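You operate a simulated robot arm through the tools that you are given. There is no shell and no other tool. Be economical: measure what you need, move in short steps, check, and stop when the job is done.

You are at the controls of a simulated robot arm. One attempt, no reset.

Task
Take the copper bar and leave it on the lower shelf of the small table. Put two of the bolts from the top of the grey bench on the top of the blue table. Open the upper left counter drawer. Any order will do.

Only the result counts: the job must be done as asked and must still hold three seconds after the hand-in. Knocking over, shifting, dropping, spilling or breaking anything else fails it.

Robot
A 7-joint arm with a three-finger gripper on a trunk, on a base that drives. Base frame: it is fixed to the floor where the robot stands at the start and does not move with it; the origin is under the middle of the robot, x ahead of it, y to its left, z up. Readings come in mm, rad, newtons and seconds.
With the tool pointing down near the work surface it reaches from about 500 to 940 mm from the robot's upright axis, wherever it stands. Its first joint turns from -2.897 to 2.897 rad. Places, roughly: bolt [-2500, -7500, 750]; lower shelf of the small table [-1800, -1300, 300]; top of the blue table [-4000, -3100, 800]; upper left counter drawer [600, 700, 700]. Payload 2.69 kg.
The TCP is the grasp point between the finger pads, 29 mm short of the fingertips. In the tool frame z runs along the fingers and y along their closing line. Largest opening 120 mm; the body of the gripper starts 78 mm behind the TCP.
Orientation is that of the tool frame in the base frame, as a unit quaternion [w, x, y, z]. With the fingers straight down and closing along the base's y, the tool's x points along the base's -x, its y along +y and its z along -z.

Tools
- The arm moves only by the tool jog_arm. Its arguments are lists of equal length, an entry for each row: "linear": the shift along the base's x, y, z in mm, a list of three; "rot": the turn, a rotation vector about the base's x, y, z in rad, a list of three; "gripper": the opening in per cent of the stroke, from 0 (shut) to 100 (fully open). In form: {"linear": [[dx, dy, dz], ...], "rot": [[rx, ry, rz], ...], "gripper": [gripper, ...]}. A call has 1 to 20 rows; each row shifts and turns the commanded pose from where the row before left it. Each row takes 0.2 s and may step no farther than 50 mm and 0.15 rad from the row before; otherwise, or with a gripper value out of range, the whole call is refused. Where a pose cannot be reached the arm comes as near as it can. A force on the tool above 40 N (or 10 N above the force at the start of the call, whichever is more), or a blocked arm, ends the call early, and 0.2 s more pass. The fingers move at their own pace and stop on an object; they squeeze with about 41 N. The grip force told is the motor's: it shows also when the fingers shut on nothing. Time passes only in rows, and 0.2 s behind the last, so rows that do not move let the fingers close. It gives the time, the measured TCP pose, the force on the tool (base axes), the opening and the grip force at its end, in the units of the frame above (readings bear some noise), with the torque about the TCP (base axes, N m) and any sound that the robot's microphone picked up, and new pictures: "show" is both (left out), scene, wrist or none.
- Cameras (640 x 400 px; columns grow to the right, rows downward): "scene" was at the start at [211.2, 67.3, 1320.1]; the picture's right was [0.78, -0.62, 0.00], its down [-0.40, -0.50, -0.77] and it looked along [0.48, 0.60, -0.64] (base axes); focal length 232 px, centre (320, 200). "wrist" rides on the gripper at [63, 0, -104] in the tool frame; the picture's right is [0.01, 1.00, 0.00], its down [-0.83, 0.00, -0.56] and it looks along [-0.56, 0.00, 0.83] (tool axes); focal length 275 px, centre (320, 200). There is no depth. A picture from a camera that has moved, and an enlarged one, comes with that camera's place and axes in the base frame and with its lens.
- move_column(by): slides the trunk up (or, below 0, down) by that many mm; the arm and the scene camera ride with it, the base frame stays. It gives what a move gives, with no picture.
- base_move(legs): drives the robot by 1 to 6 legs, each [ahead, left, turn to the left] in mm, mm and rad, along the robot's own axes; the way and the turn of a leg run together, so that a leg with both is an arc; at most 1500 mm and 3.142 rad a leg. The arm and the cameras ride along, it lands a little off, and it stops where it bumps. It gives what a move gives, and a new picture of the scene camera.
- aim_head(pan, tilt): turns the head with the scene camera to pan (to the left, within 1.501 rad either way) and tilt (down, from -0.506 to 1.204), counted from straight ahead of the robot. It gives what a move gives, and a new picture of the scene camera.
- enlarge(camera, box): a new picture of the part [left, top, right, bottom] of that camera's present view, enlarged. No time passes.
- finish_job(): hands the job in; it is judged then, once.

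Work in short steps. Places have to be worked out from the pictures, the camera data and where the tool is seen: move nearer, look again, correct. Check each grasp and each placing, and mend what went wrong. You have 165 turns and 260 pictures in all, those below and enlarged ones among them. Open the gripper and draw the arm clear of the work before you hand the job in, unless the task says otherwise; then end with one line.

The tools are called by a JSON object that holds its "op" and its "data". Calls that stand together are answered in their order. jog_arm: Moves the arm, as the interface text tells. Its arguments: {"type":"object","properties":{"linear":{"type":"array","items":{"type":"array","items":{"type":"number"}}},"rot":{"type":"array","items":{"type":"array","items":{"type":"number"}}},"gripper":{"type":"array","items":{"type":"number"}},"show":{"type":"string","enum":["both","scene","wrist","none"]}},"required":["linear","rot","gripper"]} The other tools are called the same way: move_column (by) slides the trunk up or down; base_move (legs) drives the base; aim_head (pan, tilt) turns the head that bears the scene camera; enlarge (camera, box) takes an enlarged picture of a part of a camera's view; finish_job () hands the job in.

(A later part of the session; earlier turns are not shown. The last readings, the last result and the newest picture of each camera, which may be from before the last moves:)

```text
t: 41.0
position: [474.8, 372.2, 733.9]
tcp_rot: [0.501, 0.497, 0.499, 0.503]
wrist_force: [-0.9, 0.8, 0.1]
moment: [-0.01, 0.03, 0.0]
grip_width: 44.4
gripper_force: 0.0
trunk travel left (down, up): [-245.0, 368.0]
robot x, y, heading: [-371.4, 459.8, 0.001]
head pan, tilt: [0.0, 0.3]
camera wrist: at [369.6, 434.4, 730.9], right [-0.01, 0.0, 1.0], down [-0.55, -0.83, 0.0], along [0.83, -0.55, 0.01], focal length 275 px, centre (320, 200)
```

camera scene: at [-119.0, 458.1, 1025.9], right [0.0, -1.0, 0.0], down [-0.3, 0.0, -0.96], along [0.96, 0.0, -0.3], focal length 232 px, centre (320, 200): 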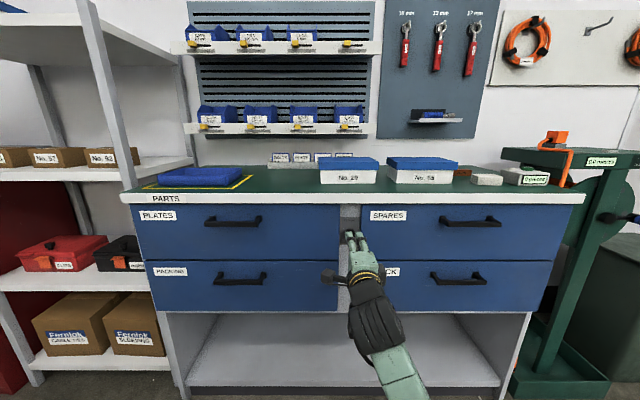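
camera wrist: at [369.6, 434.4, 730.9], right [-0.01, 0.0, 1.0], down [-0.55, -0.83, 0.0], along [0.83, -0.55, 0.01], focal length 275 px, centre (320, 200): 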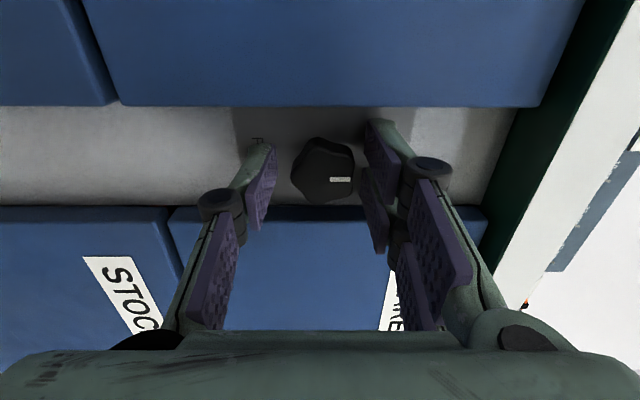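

Still free. A little further (10 mm), then close on the knob.

{"op": "jog_arm", "data": {"linear": [[4, -0.5, 0], [4, 0, 0], [3, 0, 0], [0, 0, 0], [0, 0, 0], [0, 0, 0]], "rot": [[0, 0, 0], [0, 0, 0], [0, 0, 0], [0, 0, 0], [0, 0, 0], [0, 0, 0]], "gripper": [37, 37, 37, 20, 20, 20], "show": "wrist"}}

```text
t: 41.6
position: [475.9, 371.3, 729.8]
tcp_rot: [0.5, 0.498, 0.499, 0.503]
wrist_force: [-35.8, 0.5, -14.5]
moment: [-0.07, 1.06, -0.21]
grip_width: 41.1
gripper_force: 11.9
trunk travel left (down, up): [-245.0, 368.0]
robot x, y, heading: [-374.1, 458.9, 0.004]
head pan, tilt: [0.0, 0.3]
stopped in row 2: the force on the tool passed its limit at 52 N (the readings are from after the stop); the commanded pose is now the measured one
camera wrist: at [371.8, 433.8, 729.8], right [-0.01, 0.0, 1.0], down [-0.55, -0.83, 0.0], along [0.83, -0.55, 0.01], focal length 275 px, centre (320, 200)
```

wrist: 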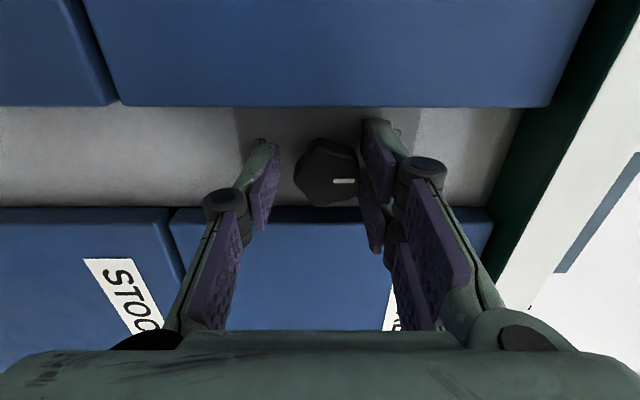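

The tips reached the plate at x≈505. I back off 3 mm, recentre, and close on the knob.

{"op": "jog_arm", "data": {"linear": [[-3, 0, 2], [0, 0, 2], [0, 0, 0], [0, 0, 0], [0, 0, 0]], "rot": [[0, 0, 0], [0, 0, 0], [0, 0, 0], [0, 0, 0], [0, 0, 0]], "gripper": [37, 37, 20, 10, 10], "show": "wrist"}}

```text
t: 42.8
position: [476.8, 371.1, 735.1]
tcp_rot: [0.5, 0.497, 0.5, 0.503]
wrist_force: [0.5, 0.0, -7.4]
moment: [0.01, 0.23, 0.05]
grip_width: 30.5
gripper_force: 34.1
trunk travel left (down, up): [-245.0, 368.0]
robot x, y, heading: [-371.2, 457.5, 0.0]
head pan, tilt: [0.0, 0.3]
camera wrist: at [370.7, 433.9, 733.0], right [-0.01, 0.0, 1.0], down [-0.55, -0.83, 0.0], along [0.83, -0.55, 0.01], focal length 275 px, centre (320, 200)
```

wrist: 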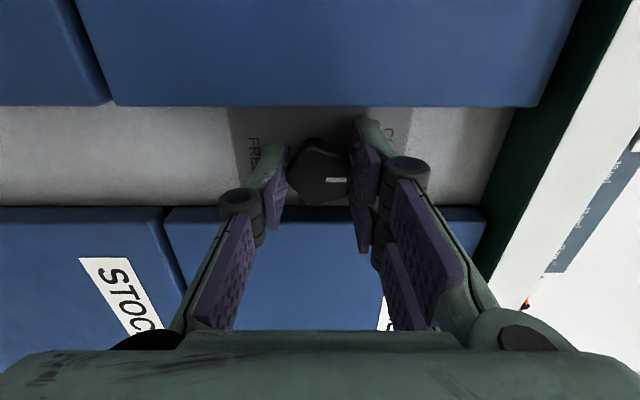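

Gripped at 30.5 mm. I try a turn of 0.3 rad clockwise (+x) and watch the torque.

{"op": "jog_arm", "data": {"linear": [[0, 0, -1], [0, 0, 0], [0, 0, 0], [0, 0, 0]], "rot": [[0.08, 0, 0], [0.1, 0, 0], [0.12, 0, 0], [0, 0, 0]], "gripper": [10, 10, 10, 10], "show": "wrist"}}

```text
t: 43.8
position: [475.7, 371.0, 734.5]
tcp_rot: [0.42, 0.566, 0.419, 0.573]
wrist_force: [2.4, 1.9, -8.8]
moment: [-0.24, 0.3, -0.46]
grip_width: 30.3
gripper_force: 45.5
trunk travel left (down, up): [-245.0, 368.0]
robot x, y, heading: [-376.1, 457.8, -0.0]
head pan, tilt: [0.0, 0.3]
camera wrist: at [370.7, 431.7, 751.1], right [-0.01, -0.29, 0.96], down [-0.55, -0.8, -0.25], along [0.83, -0.53, -0.15], focal length 275 px, centre (320, 200)
```

wrist: 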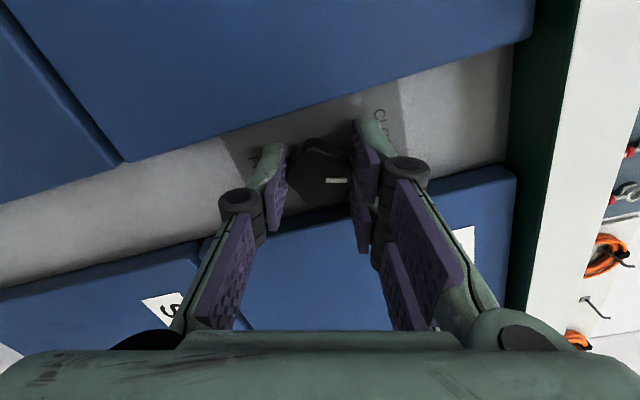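

The knob turns with the tool at low torque. I keep turning clockwise.

{"op": "jog_arm", "data": {"linear": [[0, 0, 0], [0, 0, 0], [0, 0, 0], [0, 0, 0], [0, 0, 0], [0, 0, 0], [0, 0, 0], [0, 0, 0], [0, 0, 0], [0, 0, 0]], "rot": [[0.13, 0, 0], [0.13, 0, 0], [0.13, 0, 0], [0.13, 0, 0], [0.13, 0, 0], [0.13, 0, 0], [0.13, 0, 0], [0.13, 0, 0], [0.13, 0, 0], [0, 0, 0]], "gripper": [10, 10, 10, 10, 10, 10, 10, 10, 10, 10], "show": "wrist"}}

```text
t: 45.3
position: [476.3, 374.9, 739.5]
tcp_rot: [0.166, 0.682, 0.163, 0.694]
wrist_force: [1.5, 6.7, 15.3]
moment: [1.03, 4.36, -2.22]
grip_width: 29.8
gripper_force: 45.2
trunk travel left (down, up): [-245.0, 368.0]
robot x, y, heading: [-370.7, 453.2, 0.001]
head pan, tilt: [0.0, 0.3]
stopped in row 7: the force on the tool passed its limit at 43 N (the readings are from after the stop); the commanded pose is now the measured one
camera wrist: at [369.6, 404.6, 793.8], right [-0.01, -0.89, 0.46], down [-0.54, -0.38, -0.75], along [0.84, -0.26, -0.48], focal length 275 px, centre (320, 200)
```

wrist: 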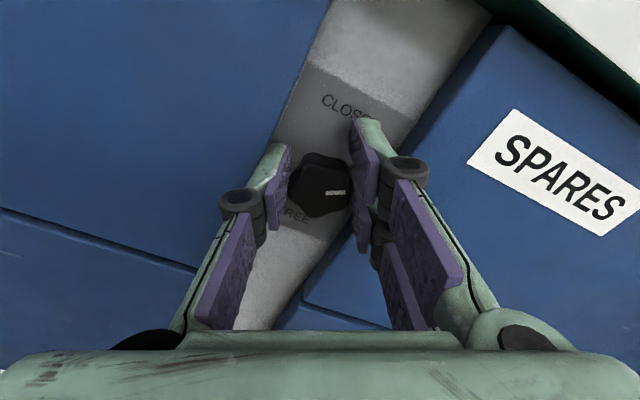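

Turned about 62°, then the fingers met the drawer edges. I release slightly, retreat, roll back to about 45° and regrasp.

{"op": "jog_arm", "data": {"linear": [[0, -3.7, -5], [0, 0, 0], [-20, 0, 0], [-30, 0, 0]], "rot": [[0, 0, 0], [0, 0, 0], [0, 0, 0], [0, 0, 0]], "gripper": [30, 31, 33, 37], "show": "wrist"}}

{"op": "enlarge", "data": {"camera": "wrist", "box": [220, 60, 420, 185]}}

```text
t: 45.7
position: [475.3, 375.6, 741.0]
tcp_rot: [0.167, 0.68, 0.162, 0.696]
wrist_force: [1.9, 3.6, 14.6]
moment: [0.52, 3.6, -1.62]
grip_width: 30.9
gripper_force: 0.1
trunk travel left (down, up): [-245.0, 368.0]
robot x, y, heading: [-367.4, 457.9, 0.004]
head pan, tilt: [0.0, 0.3]
stopped in row 1: the force on the tool passed its limit at 46 N (the readings are from after the stop); the commanded pose is now the measured one
camera wrist: at [369.3, 404.4, 793.2], right [-0.01, -0.89, 0.46], down [-0.54, -0.38, -0.75], along [0.84, -0.25, -0.48], focal length 275 px, centre (320, 200)
```

wrist: 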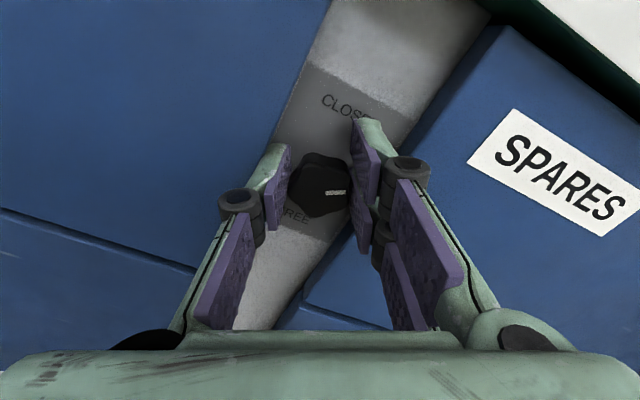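

```text
3.20 times, centred on (320, 122) of wrist
camera zoom: at [369.3, 404.4, 793.2], right [-0.01, -0.89, 0.46], down [-0.54, -0.38, -0.75], along [0.84, -0.25, -0.48], focal length 881 px, centre (320, 448)
```

zoom: 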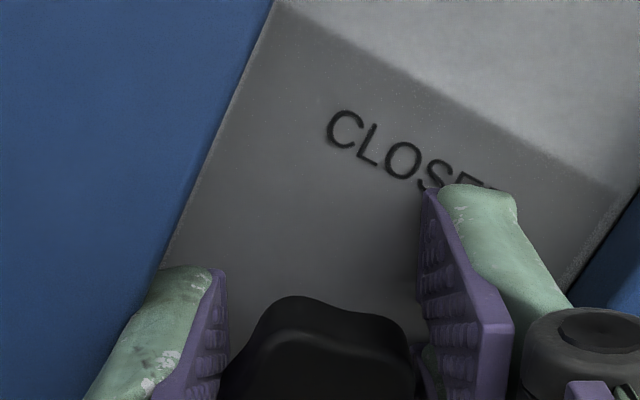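

The hand is still pressing (15 N in z). I retreat straight back with the fingers slightly open, easing gradually.

{"op": "jog_arm", "data": {"linear": [[-3, 0, 0], [-7, 0, 0], [-15, 0, 0], [-20, 0, 0], [0, -4, -6]], "rot": [[0, 0, 0], [0, 0, 0], [0, 0, 0], [0, 0, 0], [0, 0, 0]], "gripper": [28, 30, 31, 33, 37], "show": "wrist"}}

{"op": "enlarge", "data": {"camera": "scene", "box": [310, 200, 390, 250]}}

```text
t: 46.0
position: [475.8, 374.2, 739.6]
tcp_rot: [0.167, 0.68, 0.161, 0.696]
wrist_force: [2.7, 1.6, 9.0]
moment: [0.58, 2.17, -0.7]
grip_width: 31.0
gripper_force: 0.0
trunk travel left (down, up): [-245.0, 368.0]
robot x, y, heading: [-370.9, 457.5, 0.003]
head pan, tilt: [0.0, 0.3]
stopped in row 1: the force on the tool passed its limit at 47 N (the readings are from after the stop); the commanded pose is now the measured one
camera wrist: at [369.3, 404.3, 793.1], right [-0.01, -0.89, 0.46], down [-0.54, -0.38, -0.75], along [0.84, -0.25, -0.48], focal length 275 px, centre (320, 200)
```

wrist: 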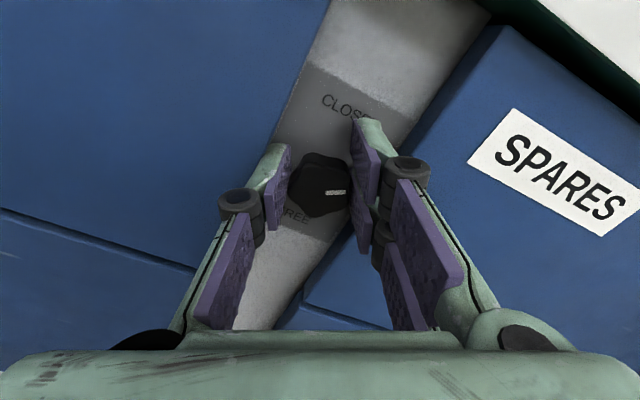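

```text
8.00 times, centred on (350, 225) of scene
camera zoom: at [-119.1, 459.1, 1025.7], right [0.0, -1.0, 0.0], down [-0.3, 0.0, -0.96], along [0.96, 0.0, -0.3], focal length 1854 px, centre (80, 0)
```

zoom: 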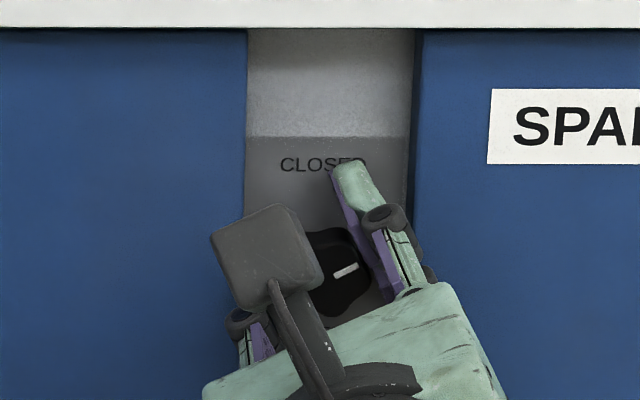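

I let the grip relax with a no-motion row and minimal backing.

{"op": "jog_arm", "data": {"linear": [[0, 0, 0], [0, 0, 0]], "rot": [[0, 0, 0], [0, 0, 0]], "gripper": [30, 30], "show": "none"}}

{"op": "jog_arm", "data": {"linear": [[-2, 0, 0], [-2, 0, 0], [-4, 0, 0], [-8, 0, 0], [-15, 0, 0], [-20, 0, 0]], "rot": [[0, 0, 0], [0, 0, 0], [0, 0, 0], [0, 0, 0], [0, 0, 0], [0, 0, 0]], "gripper": [30, 30, 30, 30, 33, 37], "show": "wrist"}}

```text
t: 46.6
position: [475.0, 374.6, 739.2]
tcp_rot: [0.167, 0.679, 0.162, 0.696]
wrist_force: [5.0, 0.3, 7.2]
moment: [0.84, 0.82, -0.37]
grip_width: 30.9
gripper_force: 0.0
trunk travel left (down, up): [-245.0, 368.0]
robot x, y, heading: [-365.2, 459.9, 0.006]
head pan, tilt: [0.0, 0.3]
```

```text
t: 47.0
position: [475.7, 375.4, 739.9]
tcp_rot: [0.166, 0.679, 0.161, 0.696]
wrist_force: [3.3, 1.9, 5.3]
moment: [0.53, 1.53, -0.43]
grip_width: 31.2
gripper_force: 0.1
trunk travel left (down, up): [-245.0, 368.0]
robot x, y, heading: [-368.1, 459.1, 0.003]
head pan, tilt: [0.0, 0.3]
stopped in row 2: the force on the tool passed its limit at 48 N (the readings are from after the stop); the commanded pose is now the measured one
camera wrist: at [369.2, 404.3, 792.9], right [-0.01, -0.89, 0.45], down [-0.54, -0.38, -0.75], along [0.84, -0.25, -0.47], focal length 275 px, centre (320, 200)
```

wrist: 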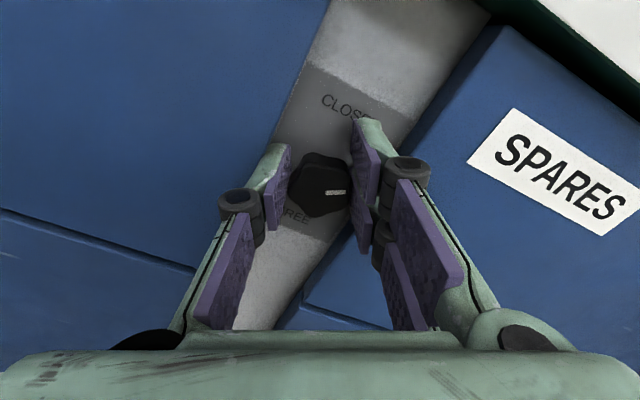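

The opened fingers jam between the knob and the drawer sides. I squeeze again, rotate back about 35° to clear, then open there.

{"op": "jog_arm", "data": {"linear": [[0, 0, 0], [0, 0, 0], [0, -0.5, -1], [0, -0.5, -1], [0, -1, -1], [0, -1, -1], [0, 0, -1], [0, 0, 0]], "rot": [[0, 0, 0], [-0.05, 0, 0], [-0.1, 0, 0], [-0.12, 0, 0], [-0.12, 0, 0], [-0.12, 0, 0], [-0.12, 0, 0], [0, 0, 0]], "gripper": [10, 10, 10, 10, 10, 10, 10, 10], "show": "wrist"}}

```text
t: 48.9
position: [474.4, 377.6, 736.5]
tcp_rot: [0.368, 0.59, 0.373, 0.614]
wrist_force: [24.3, 23.3, 18.7]
moment: [-0.02, -0.25, 0.56]
grip_width: 30.5
gripper_force: 45.5
trunk travel left (down, up): [-245.0, 368.0]
robot x, y, heading: [-369.1, 460.5, 0.006]
head pan, tilt: [0.0, 0.3]
camera wrist: at [368.1, 431.6, 761.9], right [-0.01, -0.45, 0.89], down [-0.53, -0.76, -0.39], along [0.85, -0.48, -0.23], focal length 275 px, centre (320, 200)
```

wrist: 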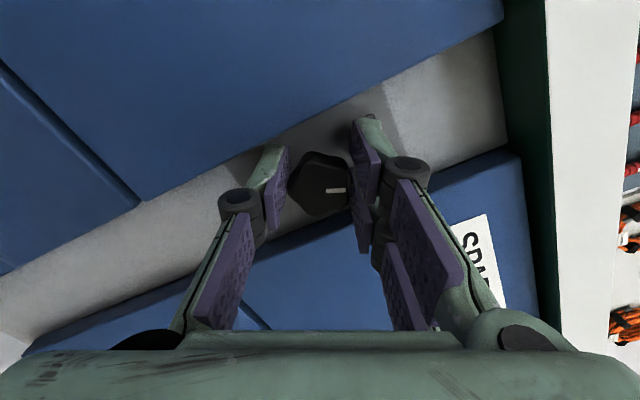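

There's an unexplained steady side load; I look at the whole scene for other contact.

{"op": "aim_head", "data": {"pan": -0.2, "tilt": 0.6}}

{"op": "enlarge", "data": {"camera": "scene", "box": [200, 90, 360, 190]}}

```text
t: 49.6
position: [474.8, 377.8, 736.8]
tcp_rot: [0.368, 0.591, 0.372, 0.614]
wrist_force: [14.4, 28.8, 15.2]
moment: [0.02, -0.28, 0.72]
grip_width: 30.8
gripper_force: 44.8
trunk travel left (down, up): [-245.0, 368.0]
robot x, y, heading: [-367.7, 457.6, 0.001]
head pan, tilt: [-0.201, 0.6]
camera scene: at [-125.6, 442.6, 998.6], right [-0.19, -0.98, 0.0], down [-0.55, 0.11, -0.83], along [0.81, -0.16, -0.56], focal length 232 px, centre (320, 200)
```

scene: 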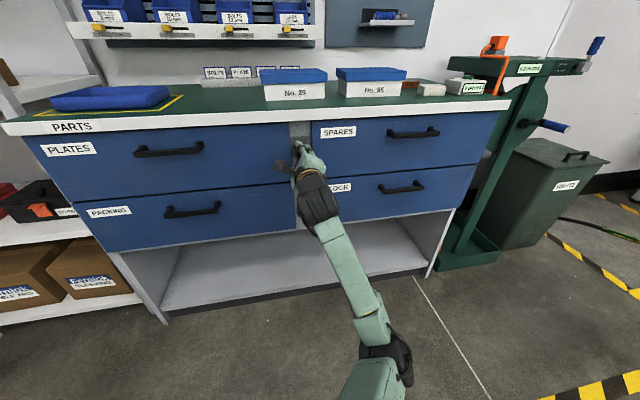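

```text
4.00 times, centred on (280, 140) of scene
camera zoom: at [-125.6, 442.6, 998.6], right [-0.19, -0.98, 0.0], down [-0.55, 0.11, -0.83], along [0.81, -0.16, -0.56], focal length 927 px, centre (480, 440)
```

zoom: 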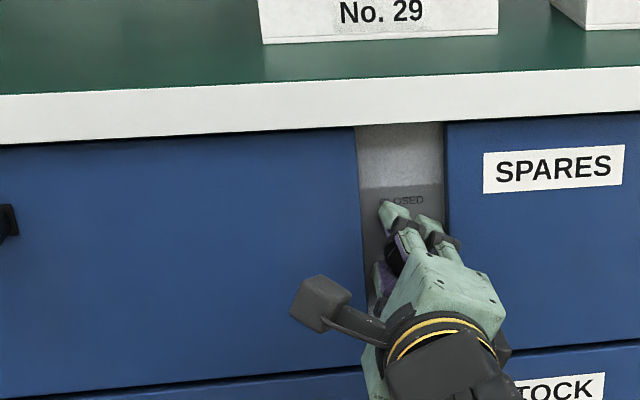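

No other contact visible; the load is the offset held by the grip on the knob. I open here and retreat.

{"op": "jog_arm", "data": {"linear": [[0, 0, 0], [0, 0, 0], [0, 0, 0]], "rot": [[0, 0, 0], [0, 0, 0], [0, 0, 0]], "gripper": [35, 35, 35], "show": "wrist"}}

```text
t: 50.5
position: [474.6, 375.8, 735.7]
tcp_rot: [0.368, 0.593, 0.371, 0.612]
wrist_force: [-3.0, 22.8, 3.3]
moment: [-0.38, -0.14, 0.1]
grip_width: 37.6
gripper_force: 0.1
trunk travel left (down, up): [-245.0, 368.0]
robot x, y, heading: [-373.6, 460.4, 0.004]
head pan, tilt: [-0.201, 0.6]
camera wrist: at [368.7, 429.3, 760.9], right [-0.01, -0.45, 0.89], down [-0.54, -0.75, -0.38], along [0.84, -0.48, -0.23], focal length 275 px, centre (320, 200)
```

wrist: 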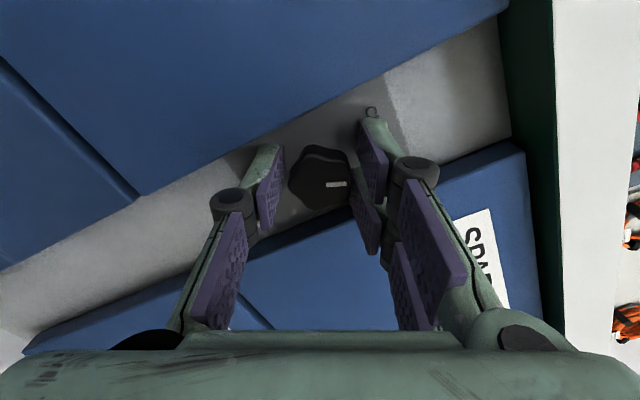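

Still pressed sideways by the right-hand drawer's edge. I retreat straight with a slight +y, then look.

{"op": "jog_arm", "data": {"linear": [[-3, 1, 0], [-5, 1, 0], [-12, 0, 0], [-25, 0, 0], [-25, 0, 0]], "rot": [[0, 0, 0], [0, 0, 0], [0, 0, 0], [0, 0, 0], [0, 0, 0]], "gripper": [35, 35, 35, 35, 35], "show": "wrist"}}

{"op": "enlarge", "data": {"camera": "wrist", "box": [220, 60, 420, 185]}}

```text
t: 51.6
position: [405.5, 373.4, 734.6]
tcp_rot: [0.37, 0.595, 0.368, 0.611]
wrist_force: [0.5, 0.4, 0.0]
moment: [-0.02, 0.01, -0.03]
grip_width: 42.1
gripper_force: 0.1
trunk travel left (down, up): [-245.0, 368.0]
robot x, y, heading: [-370.0, 461.4, 0.005]
head pan, tilt: [-0.201, 0.6]
camera wrist: at [298.6, 429.0, 760.4], right [-0.01, -0.45, 0.89], down [-0.54, -0.75, -0.39], along [0.84, -0.49, -0.23], focal length 275 px, centre (320, 200)
```

wrist: 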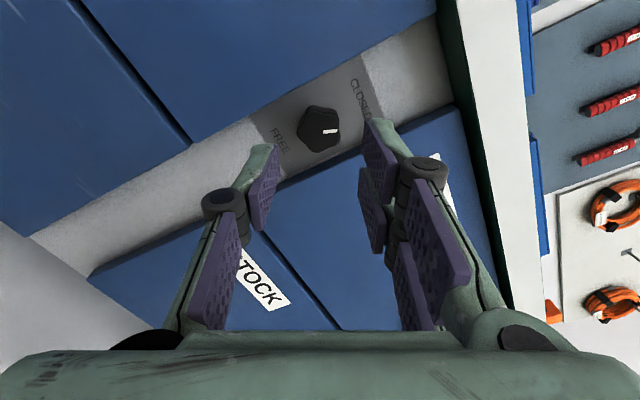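

```text
3.20 times, centred on (320, 122) of wrist
camera zoom: at [298.6, 429.0, 760.4], right [-0.01, -0.45, 0.89], down [-0.54, -0.75, -0.39], along [0.84, -0.49, -0.23], focal length 881 px, centre (320, 448)
```

zoom: 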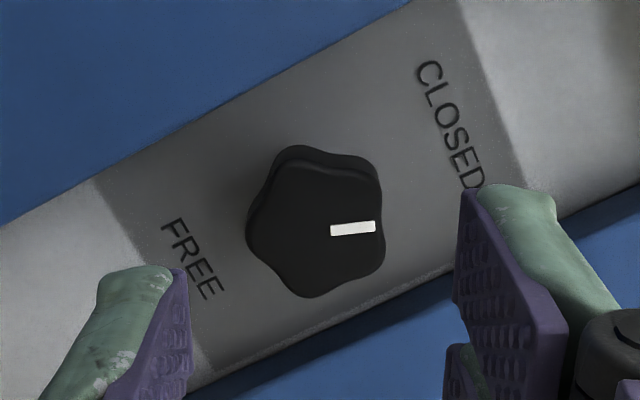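

The knob moved about 26° toward clockwise and stays. I'll grip shallower, tips just in front of the drawer faces (x≈487), so the fingers can sweep freely; roll back to 90° and try.

{"op": "jog_arm", "data": {"linear": [[12, -1.2, 0], [12, -1, 0], [12, 0, 0], [10, 0, 0], [4, 0, 0], [0, 0, 0], [0, 0, 0], [0, 0, 0]], "rot": [[-0.113, 0, 0], [-0.113, 0, 0], [-0.113, 0, 0], [-0.113, 0, 0], [0, 0, 0], [0, 0, 0], [0, 0, 0], [0, 0, 0]], "gripper": [37, 37, 37, 37, 37, 10, 10, 10], "show": "wrist"}}

{"op": "enlarge", "data": {"camera": "wrist", "box": [220, 60, 420, 185]}}

```text
t: 53.5
position: [455.4, 370.7, 734.7]
tcp_rot: [0.492, 0.497, 0.497, 0.513]
wrist_force: [0.9, 0.3, 0.4]
moment: [0.0, 0.07, -0.09]
grip_width: 31.1
gripper_force: 37.7
trunk travel left (down, up): [-245.0, 368.0]
robot x, y, heading: [-367.0, 457.4, 0.006]
head pan, tilt: [-0.201, 0.6]
camera wrist: at [349.1, 433.0, 733.4], right [-0.01, -0.02, 1.0], down [-0.54, -0.84, -0.02], along [0.84, -0.54, 0.0], focal length 275 px, centre (320, 200)
```

wrist: 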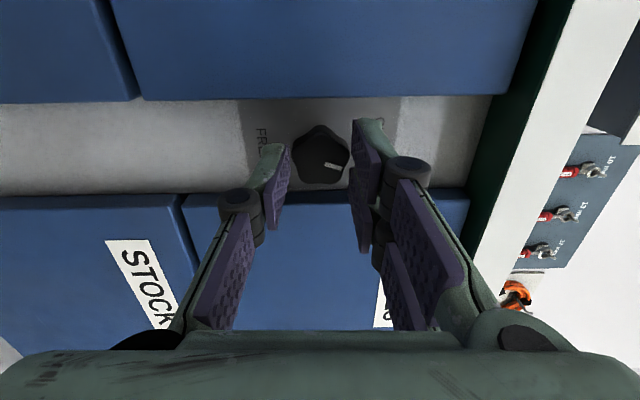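

```text
3.20 times, centred on (320, 122) of wrist
camera zoom: at [349.1, 433.0, 733.4], right [-0.01, -0.02, 1.0], down [-0.54, -0.84, -0.02], along [0.84, -0.54, 0.0], focal length 881 px, centre (320, 448)
```

zoom: 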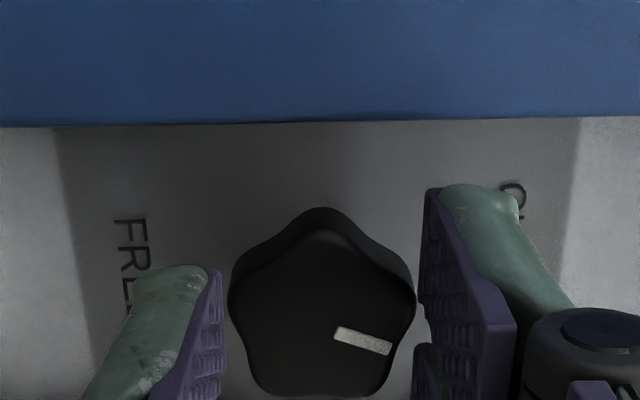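

Gripped at the shallow depth. Now I turn clockwise in one long sweep.

{"op": "jog_arm", "data": {"linear": [[0, 0, 0], [0, 0, 0], [0, 0, 0], [0, 0, 0], [0, 0, 0], [0, 0, 0], [0, 0, 0], [0, 0, 0], [0, 0, 0], [0, 0, 0], [0, 0, 0], [0, 0, 0]], "rot": [[0.06, 0, 0], [0.13, 0, 0], [0.13, 0, 0], [0.13, 0, 0], [0.13, 0, 0], [0.13, 0, 0], [0.13, 0, 0], [0.13, 0, 0], [0.13, 0, 0], [0.13, 0, 0], [0.13, 0, 0], [0, 0, 0]], "gripper": [10, 10, 10, 10, 10, 10, 10, 10, 10, 10, 10, 10], "show": "wrist"}}

```text
t: 56.0
position: [455.2, 373.6, 735.1]
tcp_rot: [0.069, 0.696, 0.063, 0.712]
wrist_force: [-1.7, 5.7, -4.0]
moment: [-0.38, 0.13, 0.19]
grip_width: 30.6
gripper_force: 45.4
trunk travel left (down, up): [-245.0, 368.0]
robot x, y, heading: [-367.3, 457.2, 0.005]
head pan, tilt: [-0.201, 0.6]
camera wrist: at [349.3, 385.8, 793.3], right [-0.01, -0.98, 0.19], down [-0.54, -0.16, -0.83], along [0.84, -0.11, -0.53], focal length 275 px, centre (320, 200)
```

wrist: 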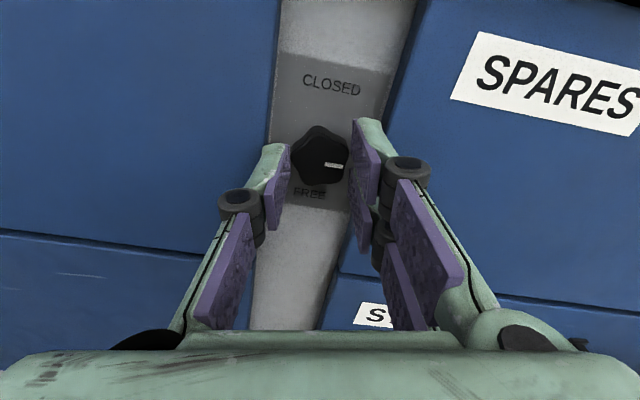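

It turns freely; the tool is at 169°. I continue.

{"op": "jog_arm", "data": {"linear": [[0, -0.5, 0], [0, -0.5, 0], [0, -0.5, 0], [0, 0, 0], [0, 0, 0], [0, 0, 0], [0, 0, 0], [0, 0, 0], [0, 0, 0], [0, 0, 0], [0, 0, 0], [0, 0, 0], [0, 0, 0]], "rot": [[0.13, 0, 0], [0.13, 0, 0], [0.13, 0, 0], [0.13, 0, 0], [0.13, 0, 0], [0.13, 0, 0], [0.13, 0, 0], [0.13, 0, 0], [0.13, 0, 0], [0.13, 0, 0], [0.13, 0, 0], [0.13, 0, 0], [0, 0, 0]], "gripper": [10, 10, 10, 10, 10, 10, 10, 10, 10, 10, 10, 10, 10], "show": "wrist"}}

```text
t: 58.9
position: [454.9, 368.4, 736.2]
tcp_rot: [-0.438, 0.544, -0.457, 0.551]
wrist_force: [-5.0, 2.8, 5.0]
moment: [-0.42, -0.13, 0.02]
grip_width: 31.3
gripper_force: 45.0
trunk travel left (down, up): [-245.0, 368.0]
robot x, y, heading: [-370.2, 457.9, 0.006]
head pan, tilt: [-0.201, 0.6]
camera wrist: at [348.4, 310.5, 748.6], right [-0.01, -0.2, -0.98], down [-0.54, 0.83, -0.16], along [0.84, 0.52, -0.12], focal length 275 px, centre (320, 200)
```

wrist: 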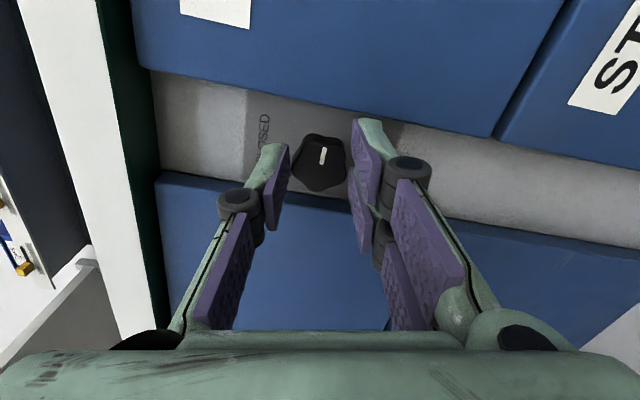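

The mark has slipped relative to the fingers: the knob seems to have stopped near 90°. I open and back off to look.

{"op": "jog_arm", "data": {"linear": [[0, 0, 0], [0, 0, 0], [-25, 0, 0], [-30, 0, 0], [0, 0, 0]], "rot": [[0, 0, 0], [0, 0, 0], [0, 0, 0], [0, 0, 0], [0, 0, 0]], "gripper": [37, 37, 37, 50, 60], "show": "wrist"}}

{"op": "enlarge", "data": {"camera": "wrist", "box": [220, 60, 420, 185]}}

```text
t: 60.0
position: [400.3, 370.5, 733.6]
tcp_rot: [-0.439, 0.544, -0.456, 0.551]
wrist_force: [-0.3, -0.7, -0.8]
moment: [0.01, 0.0, 0.02]
grip_width: 72.1
gripper_force: 0.1
trunk travel left (down, up): [-245.0, 368.0]
robot x, y, heading: [-370.2, 455.0, 0.006]
head pan, tilt: [-0.201, 0.6]
camera wrist: at [294.2, 311.0, 746.5], right [-0.01, -0.2, -0.98], down [-0.54, 0.83, -0.17], along [0.84, 0.52, -0.12], focal length 275 px, centre (320, 200)
```

wrist: 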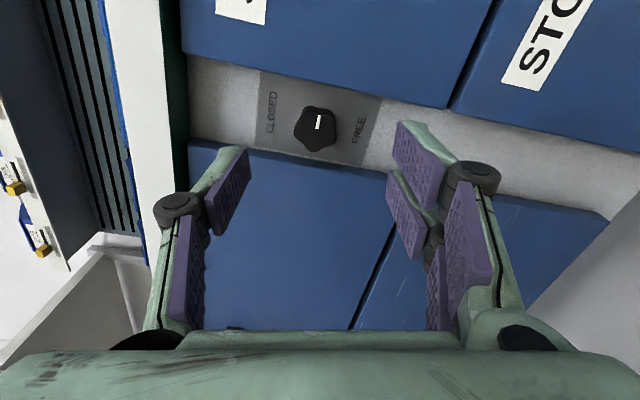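

```text
3.20 times, centred on (320, 122) of wrist
camera zoom: at [294.2, 311.0, 746.5], right [-0.01, -0.2, -0.98], down [-0.54, 0.83, -0.17], along [0.84, 0.52, -0.12], focal length 881 px, centre (320, 448)
```

zoom: 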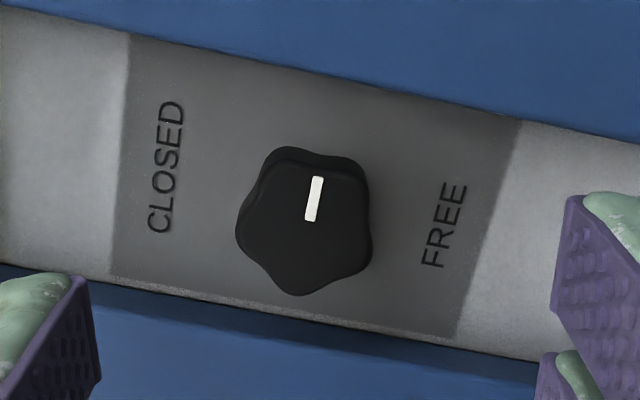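

The knob sits exactly at 90°, which looks like a stop. I test whether the drawer is free: I shift the base left in front of the PLATES handle and roll the tool to 90°.

{"op": "base_move", "data": {"legs": [[-80, 0, 0], [0, 320, 0]]}}

{"op": "jog_arm", "data": {"linear": [[0, 0, 0], [0, 0, 0], [0, 0, 0], [0, 0, 0], [0, 0, 0], [0, 0, 0], [0, 0, 0], [0, 0, 0], [0, 0, 0], [0, 0, 0], [0, 0, 0], [0, 0, 0], [0, 0, 0], [0, 0, 0], [0, 0, 0], [0, 0, 0], [0, 0, 0], [0, 0, 0], [0, 0, 0], [0, 0, 0]], "rot": [[-0.1463, 0, 0], [-0.1463, 0, 0], [-0.1463, 0, 0], [-0.1463, 0, 0], [-0.1463, 0, 0], [-0.1463, 0, 0], [-0.1463, 0, 0], [-0.1463, 0, 0], [-0.1463, 0, 0], [-0.1463, 0, 0], [-0.1463, 0, 0], [-0.1463, 0, 0], [-0.1463, 0, 0], [-0.1463, 0, 0], [-0.1463, 0, 0], [-0.1463, 0, 0], [-0.1463, 0, 0], [-0.1463, 0, 0], [-0.1463, 0, 0], [-0.1463, 0, 0]], "gripper": [60, 60, 60, 60, 60, 60, 60, 60, 60, 60, 60, 60, 60, 60, 60, 60, 60, 60, 60, 60], "show": "wrist"}}

```text
t: 63.7
position: [320.3, 683.8, 733.3]
tcp_rot: [-0.438, 0.544, -0.456, 0.551]
wrist_force: [-0.5, -0.6, 0.0]
moment: [-0.01, -0.01, 0.01]
grip_width: 72.1
gripper_force: 0.1
trunk travel left (down, up): [-245.0, 368.0]
robot x, y, heading: [-449.1, 770.7, 0.003]
head pan, tilt: [-0.201, 0.6]
camera scene: at [-205.5, 755.4, 998.4], right [-0.2, -0.98, 0.0], down [-0.55, 0.11, -0.83], along [0.81, -0.16, -0.56], focal length 232 px, centre (320, 200)
```

scene: 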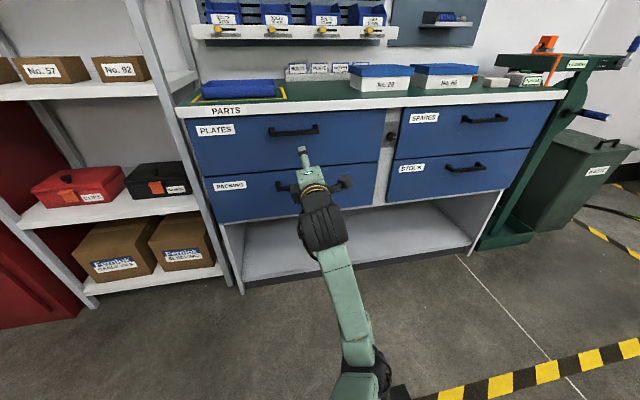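

```text
t: 67.9
position: [321.9, 683.0, 733.7]
tcp_rot: [0.494, 0.493, 0.5, 0.513]
wrist_force: [0.1, -1.3, -0.7]
moment: [-0.01, -0.02, 0.01]
grip_width: 72.1
gripper_force: 0.1
trunk travel left (down, up): [-245.0, 368.0]
robot x, y, heading: [-452.1, 772.8, -0.0]
head pan, tilt: [-0.201, 0.6]
camera wrist: at [214.0, 743.7, 732.0], right [-0.01, -0.01, 1.0], down [-0.54, -0.84, -0.01], along [0.84, -0.54, 0.01], focal length 275 px, centre (320, 200)
```

wrist: 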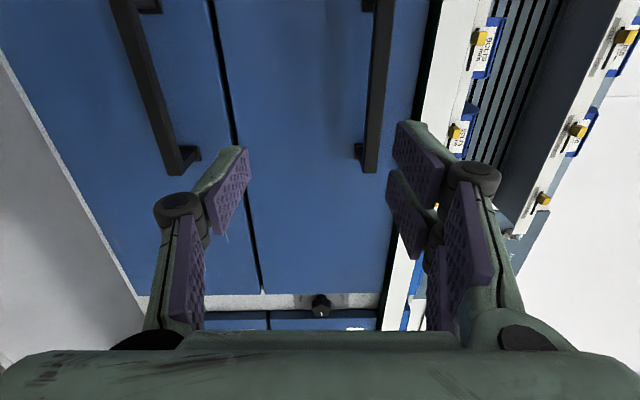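

The PLATES handle bar is at about (448, 697, 780). I raise the hand to that height and approach to x=400.

{"op": "jog_arm", "data": {"linear": [[10, 7, 23], [20, 7, 23], [24, 0, 0], [24, 0, 0]], "rot": [[0, 0, 0], [0, 0, 0], [0, 0, 0], [0, 0, 0]], "gripper": [60, 60, 60, 60]}}

```text
t: 68.9
position: [398.0, 695.8, 779.5]
tcp_rot: [0.493, 0.495, 0.499, 0.513]
wrist_force: [0.1, -0.5, 0.9]
moment: [-0.05, 0.02, 0.0]
grip_width: 72.2
gripper_force: 0.0
trunk travel left (down, up): [-245.0, 368.0]
robot x, y, heading: [-450.3, 772.6, -0.002]
head pan, tilt: [-0.201, 0.6]
camera scene: at [-205.6, 755.4, 998.4], right [-0.2, -0.98, 0.0], down [-0.55, 0.11, -0.83], along [0.81, -0.16, -0.56], focal length 232 px, centre (320, 200)
camera wrist: at [291.6, 757.7, 778.4], right [-0.01, -0.01, 1.0], down [-0.54, -0.84, -0.02], along [0.84, -0.54, 0.0], focal length 275 px, centre (320, 200)
```

scene: 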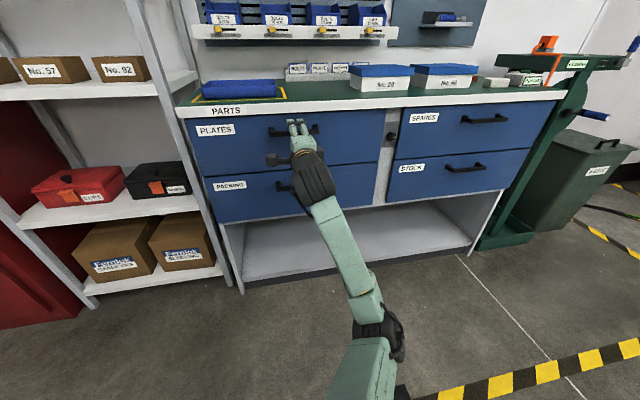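
wrist: 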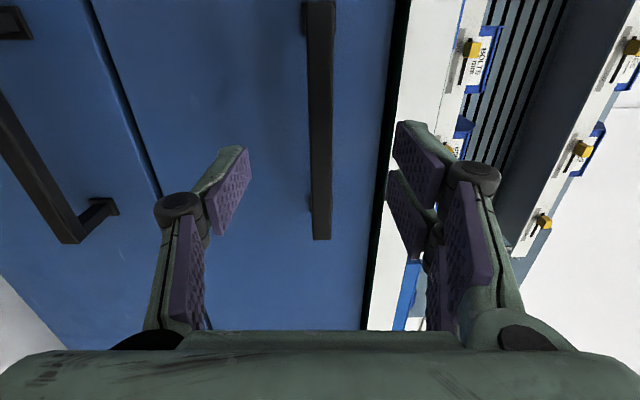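

The handle bar is centred between the fingers. Advance 45 mm and close.

{"op": "jog_arm", "data": {"linear": [[20, 0, 0], [15, 0, 0], [10, 0, 0], [0, 0, 0], [0, 0, 0], [0, 0, 0], [0, 0, 0]], "rot": [[0, 0, 0], [0, 0, 0], [0, 0, 0], [0, 0, 0], [0, 0, 0], [0, 0, 0], [0, 0, 0]], "gripper": [50, 50, 50, 0, 0, 0, 0], "show": "wrist"}}

```text
t: 70.5
position: [443.0, 696.3, 780.6]
tcp_rot: [0.493, 0.494, 0.499, 0.513]
wrist_force: [0.6, -0.3, 3.4]
moment: [-0.73, -0.06, 0.18]
grip_width: 13.6
gripper_force: 25.0
trunk travel left (down, up): [-245.0, 368.0]
robot x, y, heading: [-447.7, 770.8, -0.007]
head pan, tilt: [-0.201, 0.6]
camera wrist: at [336.8, 757.6, 779.3], right [-0.01, -0.01, 1.0], down [-0.54, -0.84, -0.02], along [0.84, -0.54, 0.01], focal length 275 px, centre (320, 200)
```

wrist: 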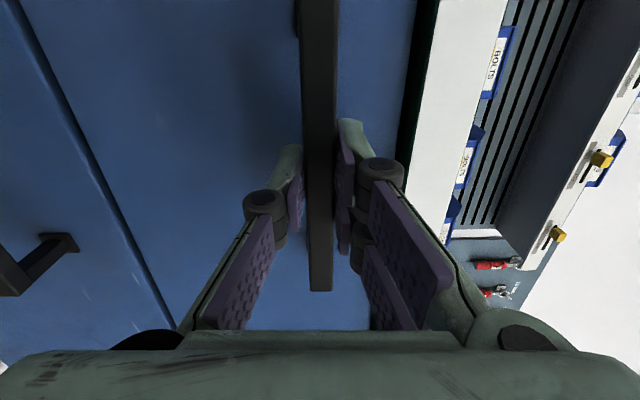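

Grip on the handle at 13.6 mm. I pull gently 20 mm and read the force.

{"op": "jog_arm", "data": {"linear": [[-4, 0, 0], [-4, 0, 0], [-6, 0, 0], [-6, 0, 0], [0, 0, 0]], "rot": [[0, 0, 0], [0, 0, 0], [0, 0, 0], [0, 0, 0], [0, 0, 0]], "gripper": [0, 0, 0, 0, 0], "show": "wrist"}}

```text
t: 71.7
position: [421.7, 696.3, 781.6]
tcp_rot: [0.493, 0.495, 0.498, 0.514]
wrist_force: [0.7, 0.1, 8.4]
moment: [-1.17, -0.12, 0.2]
grip_width: 12.7
gripper_force: 39.9
trunk travel left (down, up): [-245.0, 368.0]
robot x, y, heading: [-446.0, 773.1, 0.004]
head pan, tilt: [-0.201, 0.6]
camera wrist: at [316.1, 757.6, 779.3], right [-0.01, -0.01, 1.0], down [-0.54, -0.84, -0.02], along [0.84, -0.54, 0.01], focal length 275 px, centre (320, 200)
```

wrist: 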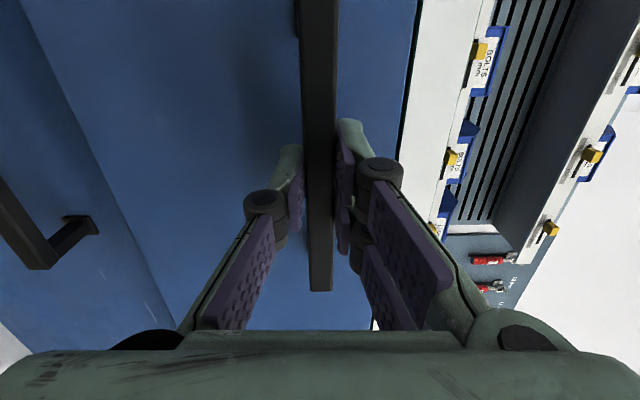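

The drawer comes freely, so the latch is off. I keep pulling.

{"op": "jog_arm", "data": {"linear": [[-15, 0, -0.5], [-20, 0, -0.5], [-20, 0, 0], [-20, 0, 0], [-20, 0, 0], [-20, 0, 0], [-20, 0, 0], [-20, 0, 0], [-20, 0, 0], [-20, 0, 0], [-15, 0, 0], [-10, 0, 0], [0, 0, 0]], "rot": [[0, 0, 0], [0, 0, 0], [0, 0, 0], [0, 0, 0], [0, 0, 0], [0, 0, 0], [0, 0, 0], [0, 0, 0], [0, 0, 0], [0, 0, 0], [0, 0, 0], [0, 0, 0], [0, 0, 0]], "gripper": [0, 0, 0, 0, 0, 0, 0, 0, 0, 0, 0, 0, 0]}}

```text
t: 74.1
position: [241.4, 694.7, 780.8]
tcp_rot: [0.482, 0.496, 0.512, 0.511]
wrist_force: [-2.0, 1.7, -12.2]
moment: [-1.17, 0.18, -0.29]
grip_width: 12.9
gripper_force: 39.6
out of reach, approached as far as the arm can: row 10, 11
trunk travel left (down, up): [-245.0, 368.0]
robot x, y, heading: [-451.8, 773.2, 0.001]
head pan, tilt: [-0.201, 0.6]
stopped in row 11: the force on the tool passed its limit at 45 N (the readings are from after the stop); the commanded pose is now the measured one
camera scene: at [-204.8, 756.3, 997.9], right [-0.2, -0.98, 0.0], down [-0.55, 0.11, -0.82], along [0.81, -0.16, -0.57], focal length 232 px, centre (320, 200)
camera wrist: at [134.6, 754.6, 782.7], right [0.02, -0.01, 1.0], down [-0.52, -0.86, 0.0], along [0.86, -0.52, -0.02], focal length 275 px, centre (320, 200)
```

scene: 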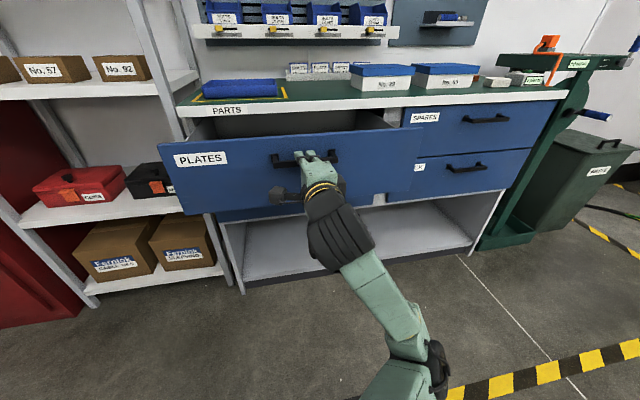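
wrist: 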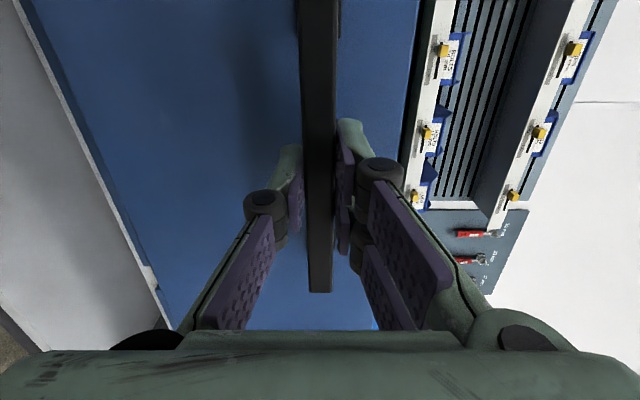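

The drawer is out about 200 mm and the arm was at its folded limit. I use the base to pull a further 80 mm while holding.

{"op": "base_move", "data": {"legs": [[-80, 0, 0]]}}

```text
t: 75.2
position: [163.5, 695.1, 781.6]
tcp_rot: [0.481, 0.497, 0.51, 0.511]
wrist_force: [-0.9, -4.0, -26.1]
moment: [-1.07, 0.34, 0.3]
grip_width: 13.1
gripper_force: 40.0
trunk travel left (down, up): [-245.0, 368.0]
robot x, y, heading: [-533.3, 770.6, 0.003]
head pan, tilt: [-0.201, 0.6]
camera scene: at [-283.5, 756.1, 997.8], right [-0.19, -0.98, 0.0], down [-0.56, 0.11, -0.82], along [0.81, -0.16, -0.57], focal length 232 px, centre (320, 200)
```

scene: 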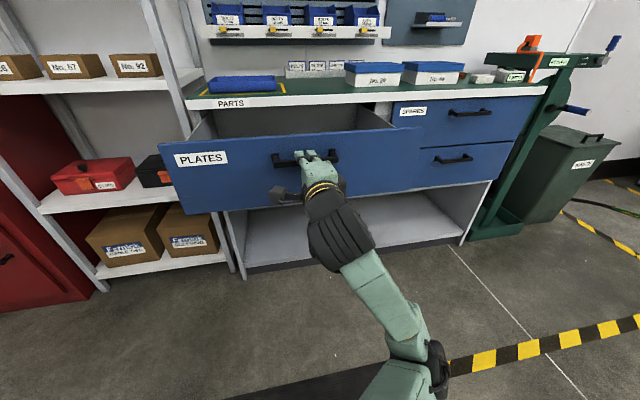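

Drawer out about 280 mm. I release the handle and back away with the base.

{"op": "jog_arm", "data": {"linear": [[0, 0, 0], [0, 0, 0], [0, 0, 0]], "rot": [[0, 0, 0], [0, 0, 0], [0, 0, 0]], "gripper": [50, 60, 60], "show": "wrist"}}

{"op": "base_move", "data": {"legs": [[-200, 0, 0]]}}

```text
t: 76.0
position: [162.7, 696.0, 783.3]
tcp_rot: [0.481, 0.496, 0.511, 0.512]
wrist_force: [-0.8, -0.5, 0.5]
moment: [0.01, -0.01, 0.01]
grip_width: 69.9
gripper_force: 0.0
trunk travel left (down, up): [-245.0, 368.0]
robot x, y, heading: [-527.1, 772.4, 0.006]
head pan, tilt: [-0.201, 0.6]
camera wrist: at [54.8, 754.8, 784.2], right [0.01, -0.01, 1.0], down [-0.52, -0.86, 0.0], along [0.86, -0.52, -0.02], focal length 275 px, centre (320, 200)
```

wrist: 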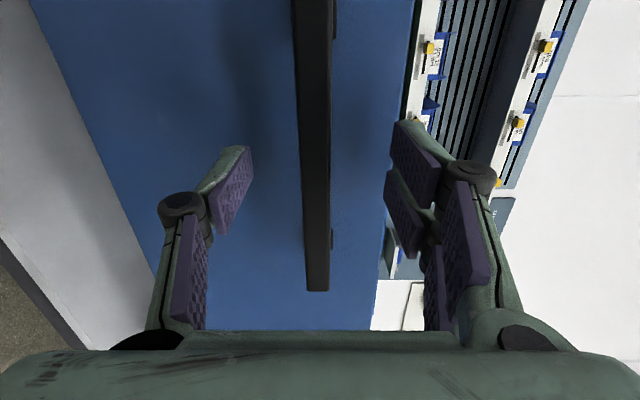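

```text
t: 77.6
position: [-39.0, 694.3, 783.9]
tcp_rot: [0.481, 0.497, 0.509, 0.512]
wrist_force: [-0.3, 0.5, 0.7]
moment: [-0.02, 0.0, 0.0]
grip_width: 71.8
gripper_force: 0.1
trunk travel left (down, up): [-245.0, 368.0]
robot x, y, heading: [-732.5, 772.6, 0.007]
head pan, tilt: [-0.201, 0.6]
camera scene: at [-485.3, 755.0, 998.4], right [-0.19, -0.98, 0.0], down [-0.55, 0.11, -0.83], along [0.81, -0.16, -0.56], focal length 232 px, centre (320, 200)
```

scene: 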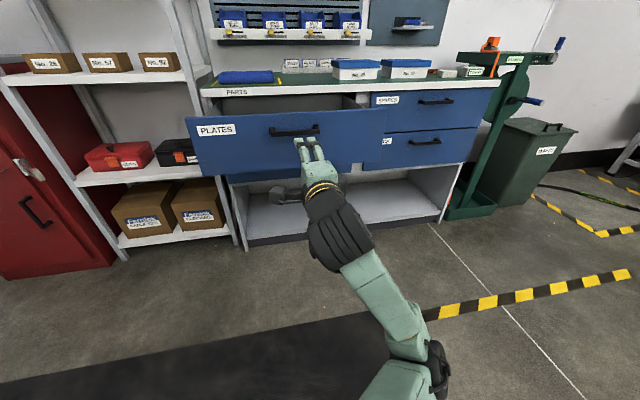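

Drawer is open. Now I look toward the small table (behind-right).

{"op": "aim_head", "data": {"pan": -1.5, "tilt": 0.35}}

{"op": "aim_head", "data": {"pan": 1.5, "tilt": 0.35}}

```text
t: 79.0
position: [-37.6, 694.3, 783.2]
tcp_rot: [0.481, 0.497, 0.509, 0.512]
wrist_force: [0.6, 0.4, 0.7]
moment: [0.02, 0.0, -0.03]
grip_width: 72.1
gripper_force: 0.1
trunk travel left (down, up): [-245.0, 368.0]
robot x, y, heading: [-728.1, 771.7, 0.005]
head pan, tilt: [-1.499, 0.351]
camera scene: at [-564.9, 679.4, 1021.1], right [-1.0, -0.08, 0.0], down [-0.03, 0.34, -0.94], along [0.07, -0.94, -0.34], focal length 232 px, centre (320, 200)
```

scene: 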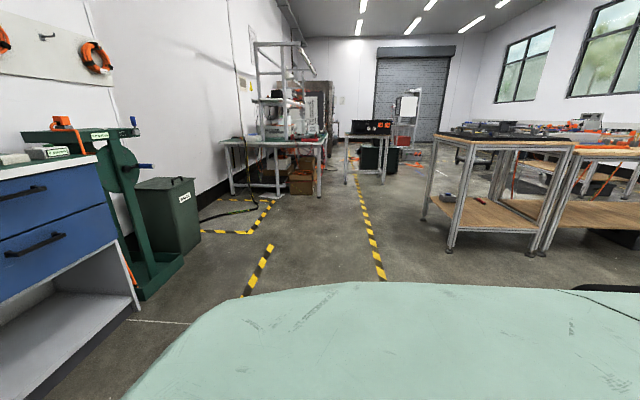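

```text
t: 81.6
position: [-37.6, 693.6, 782.4]
tcp_rot: [0.481, 0.497, 0.51, 0.512]
wrist_force: [-0.9, 0.4, 0.5]
moment: [0.0, 0.01, 0.01]
grip_width: 72.0
gripper_force: 0.0
trunk travel left (down, up): [-245.0, 368.0]
robot x, y, heading: [-730.6, 767.4, 0.007]
head pan, tilt: [1.499, 0.351]
camera scene: at [-565.8, 865.1, 1021.1], right [1.0, -0.07, 0.0], down [-0.02, -0.34, -0.94], along [0.06, 0.94, -0.34], focal length 232 px, centre (320, 200)
```

scene: 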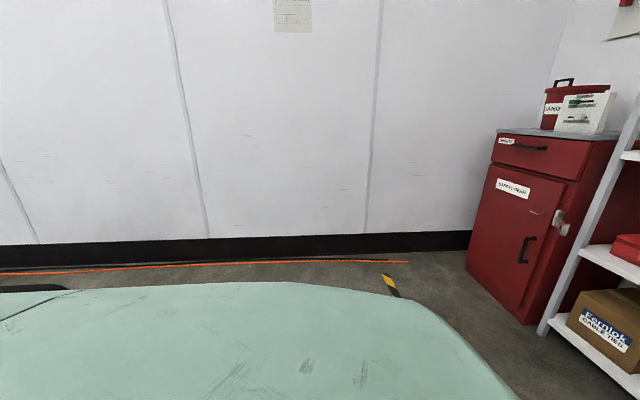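

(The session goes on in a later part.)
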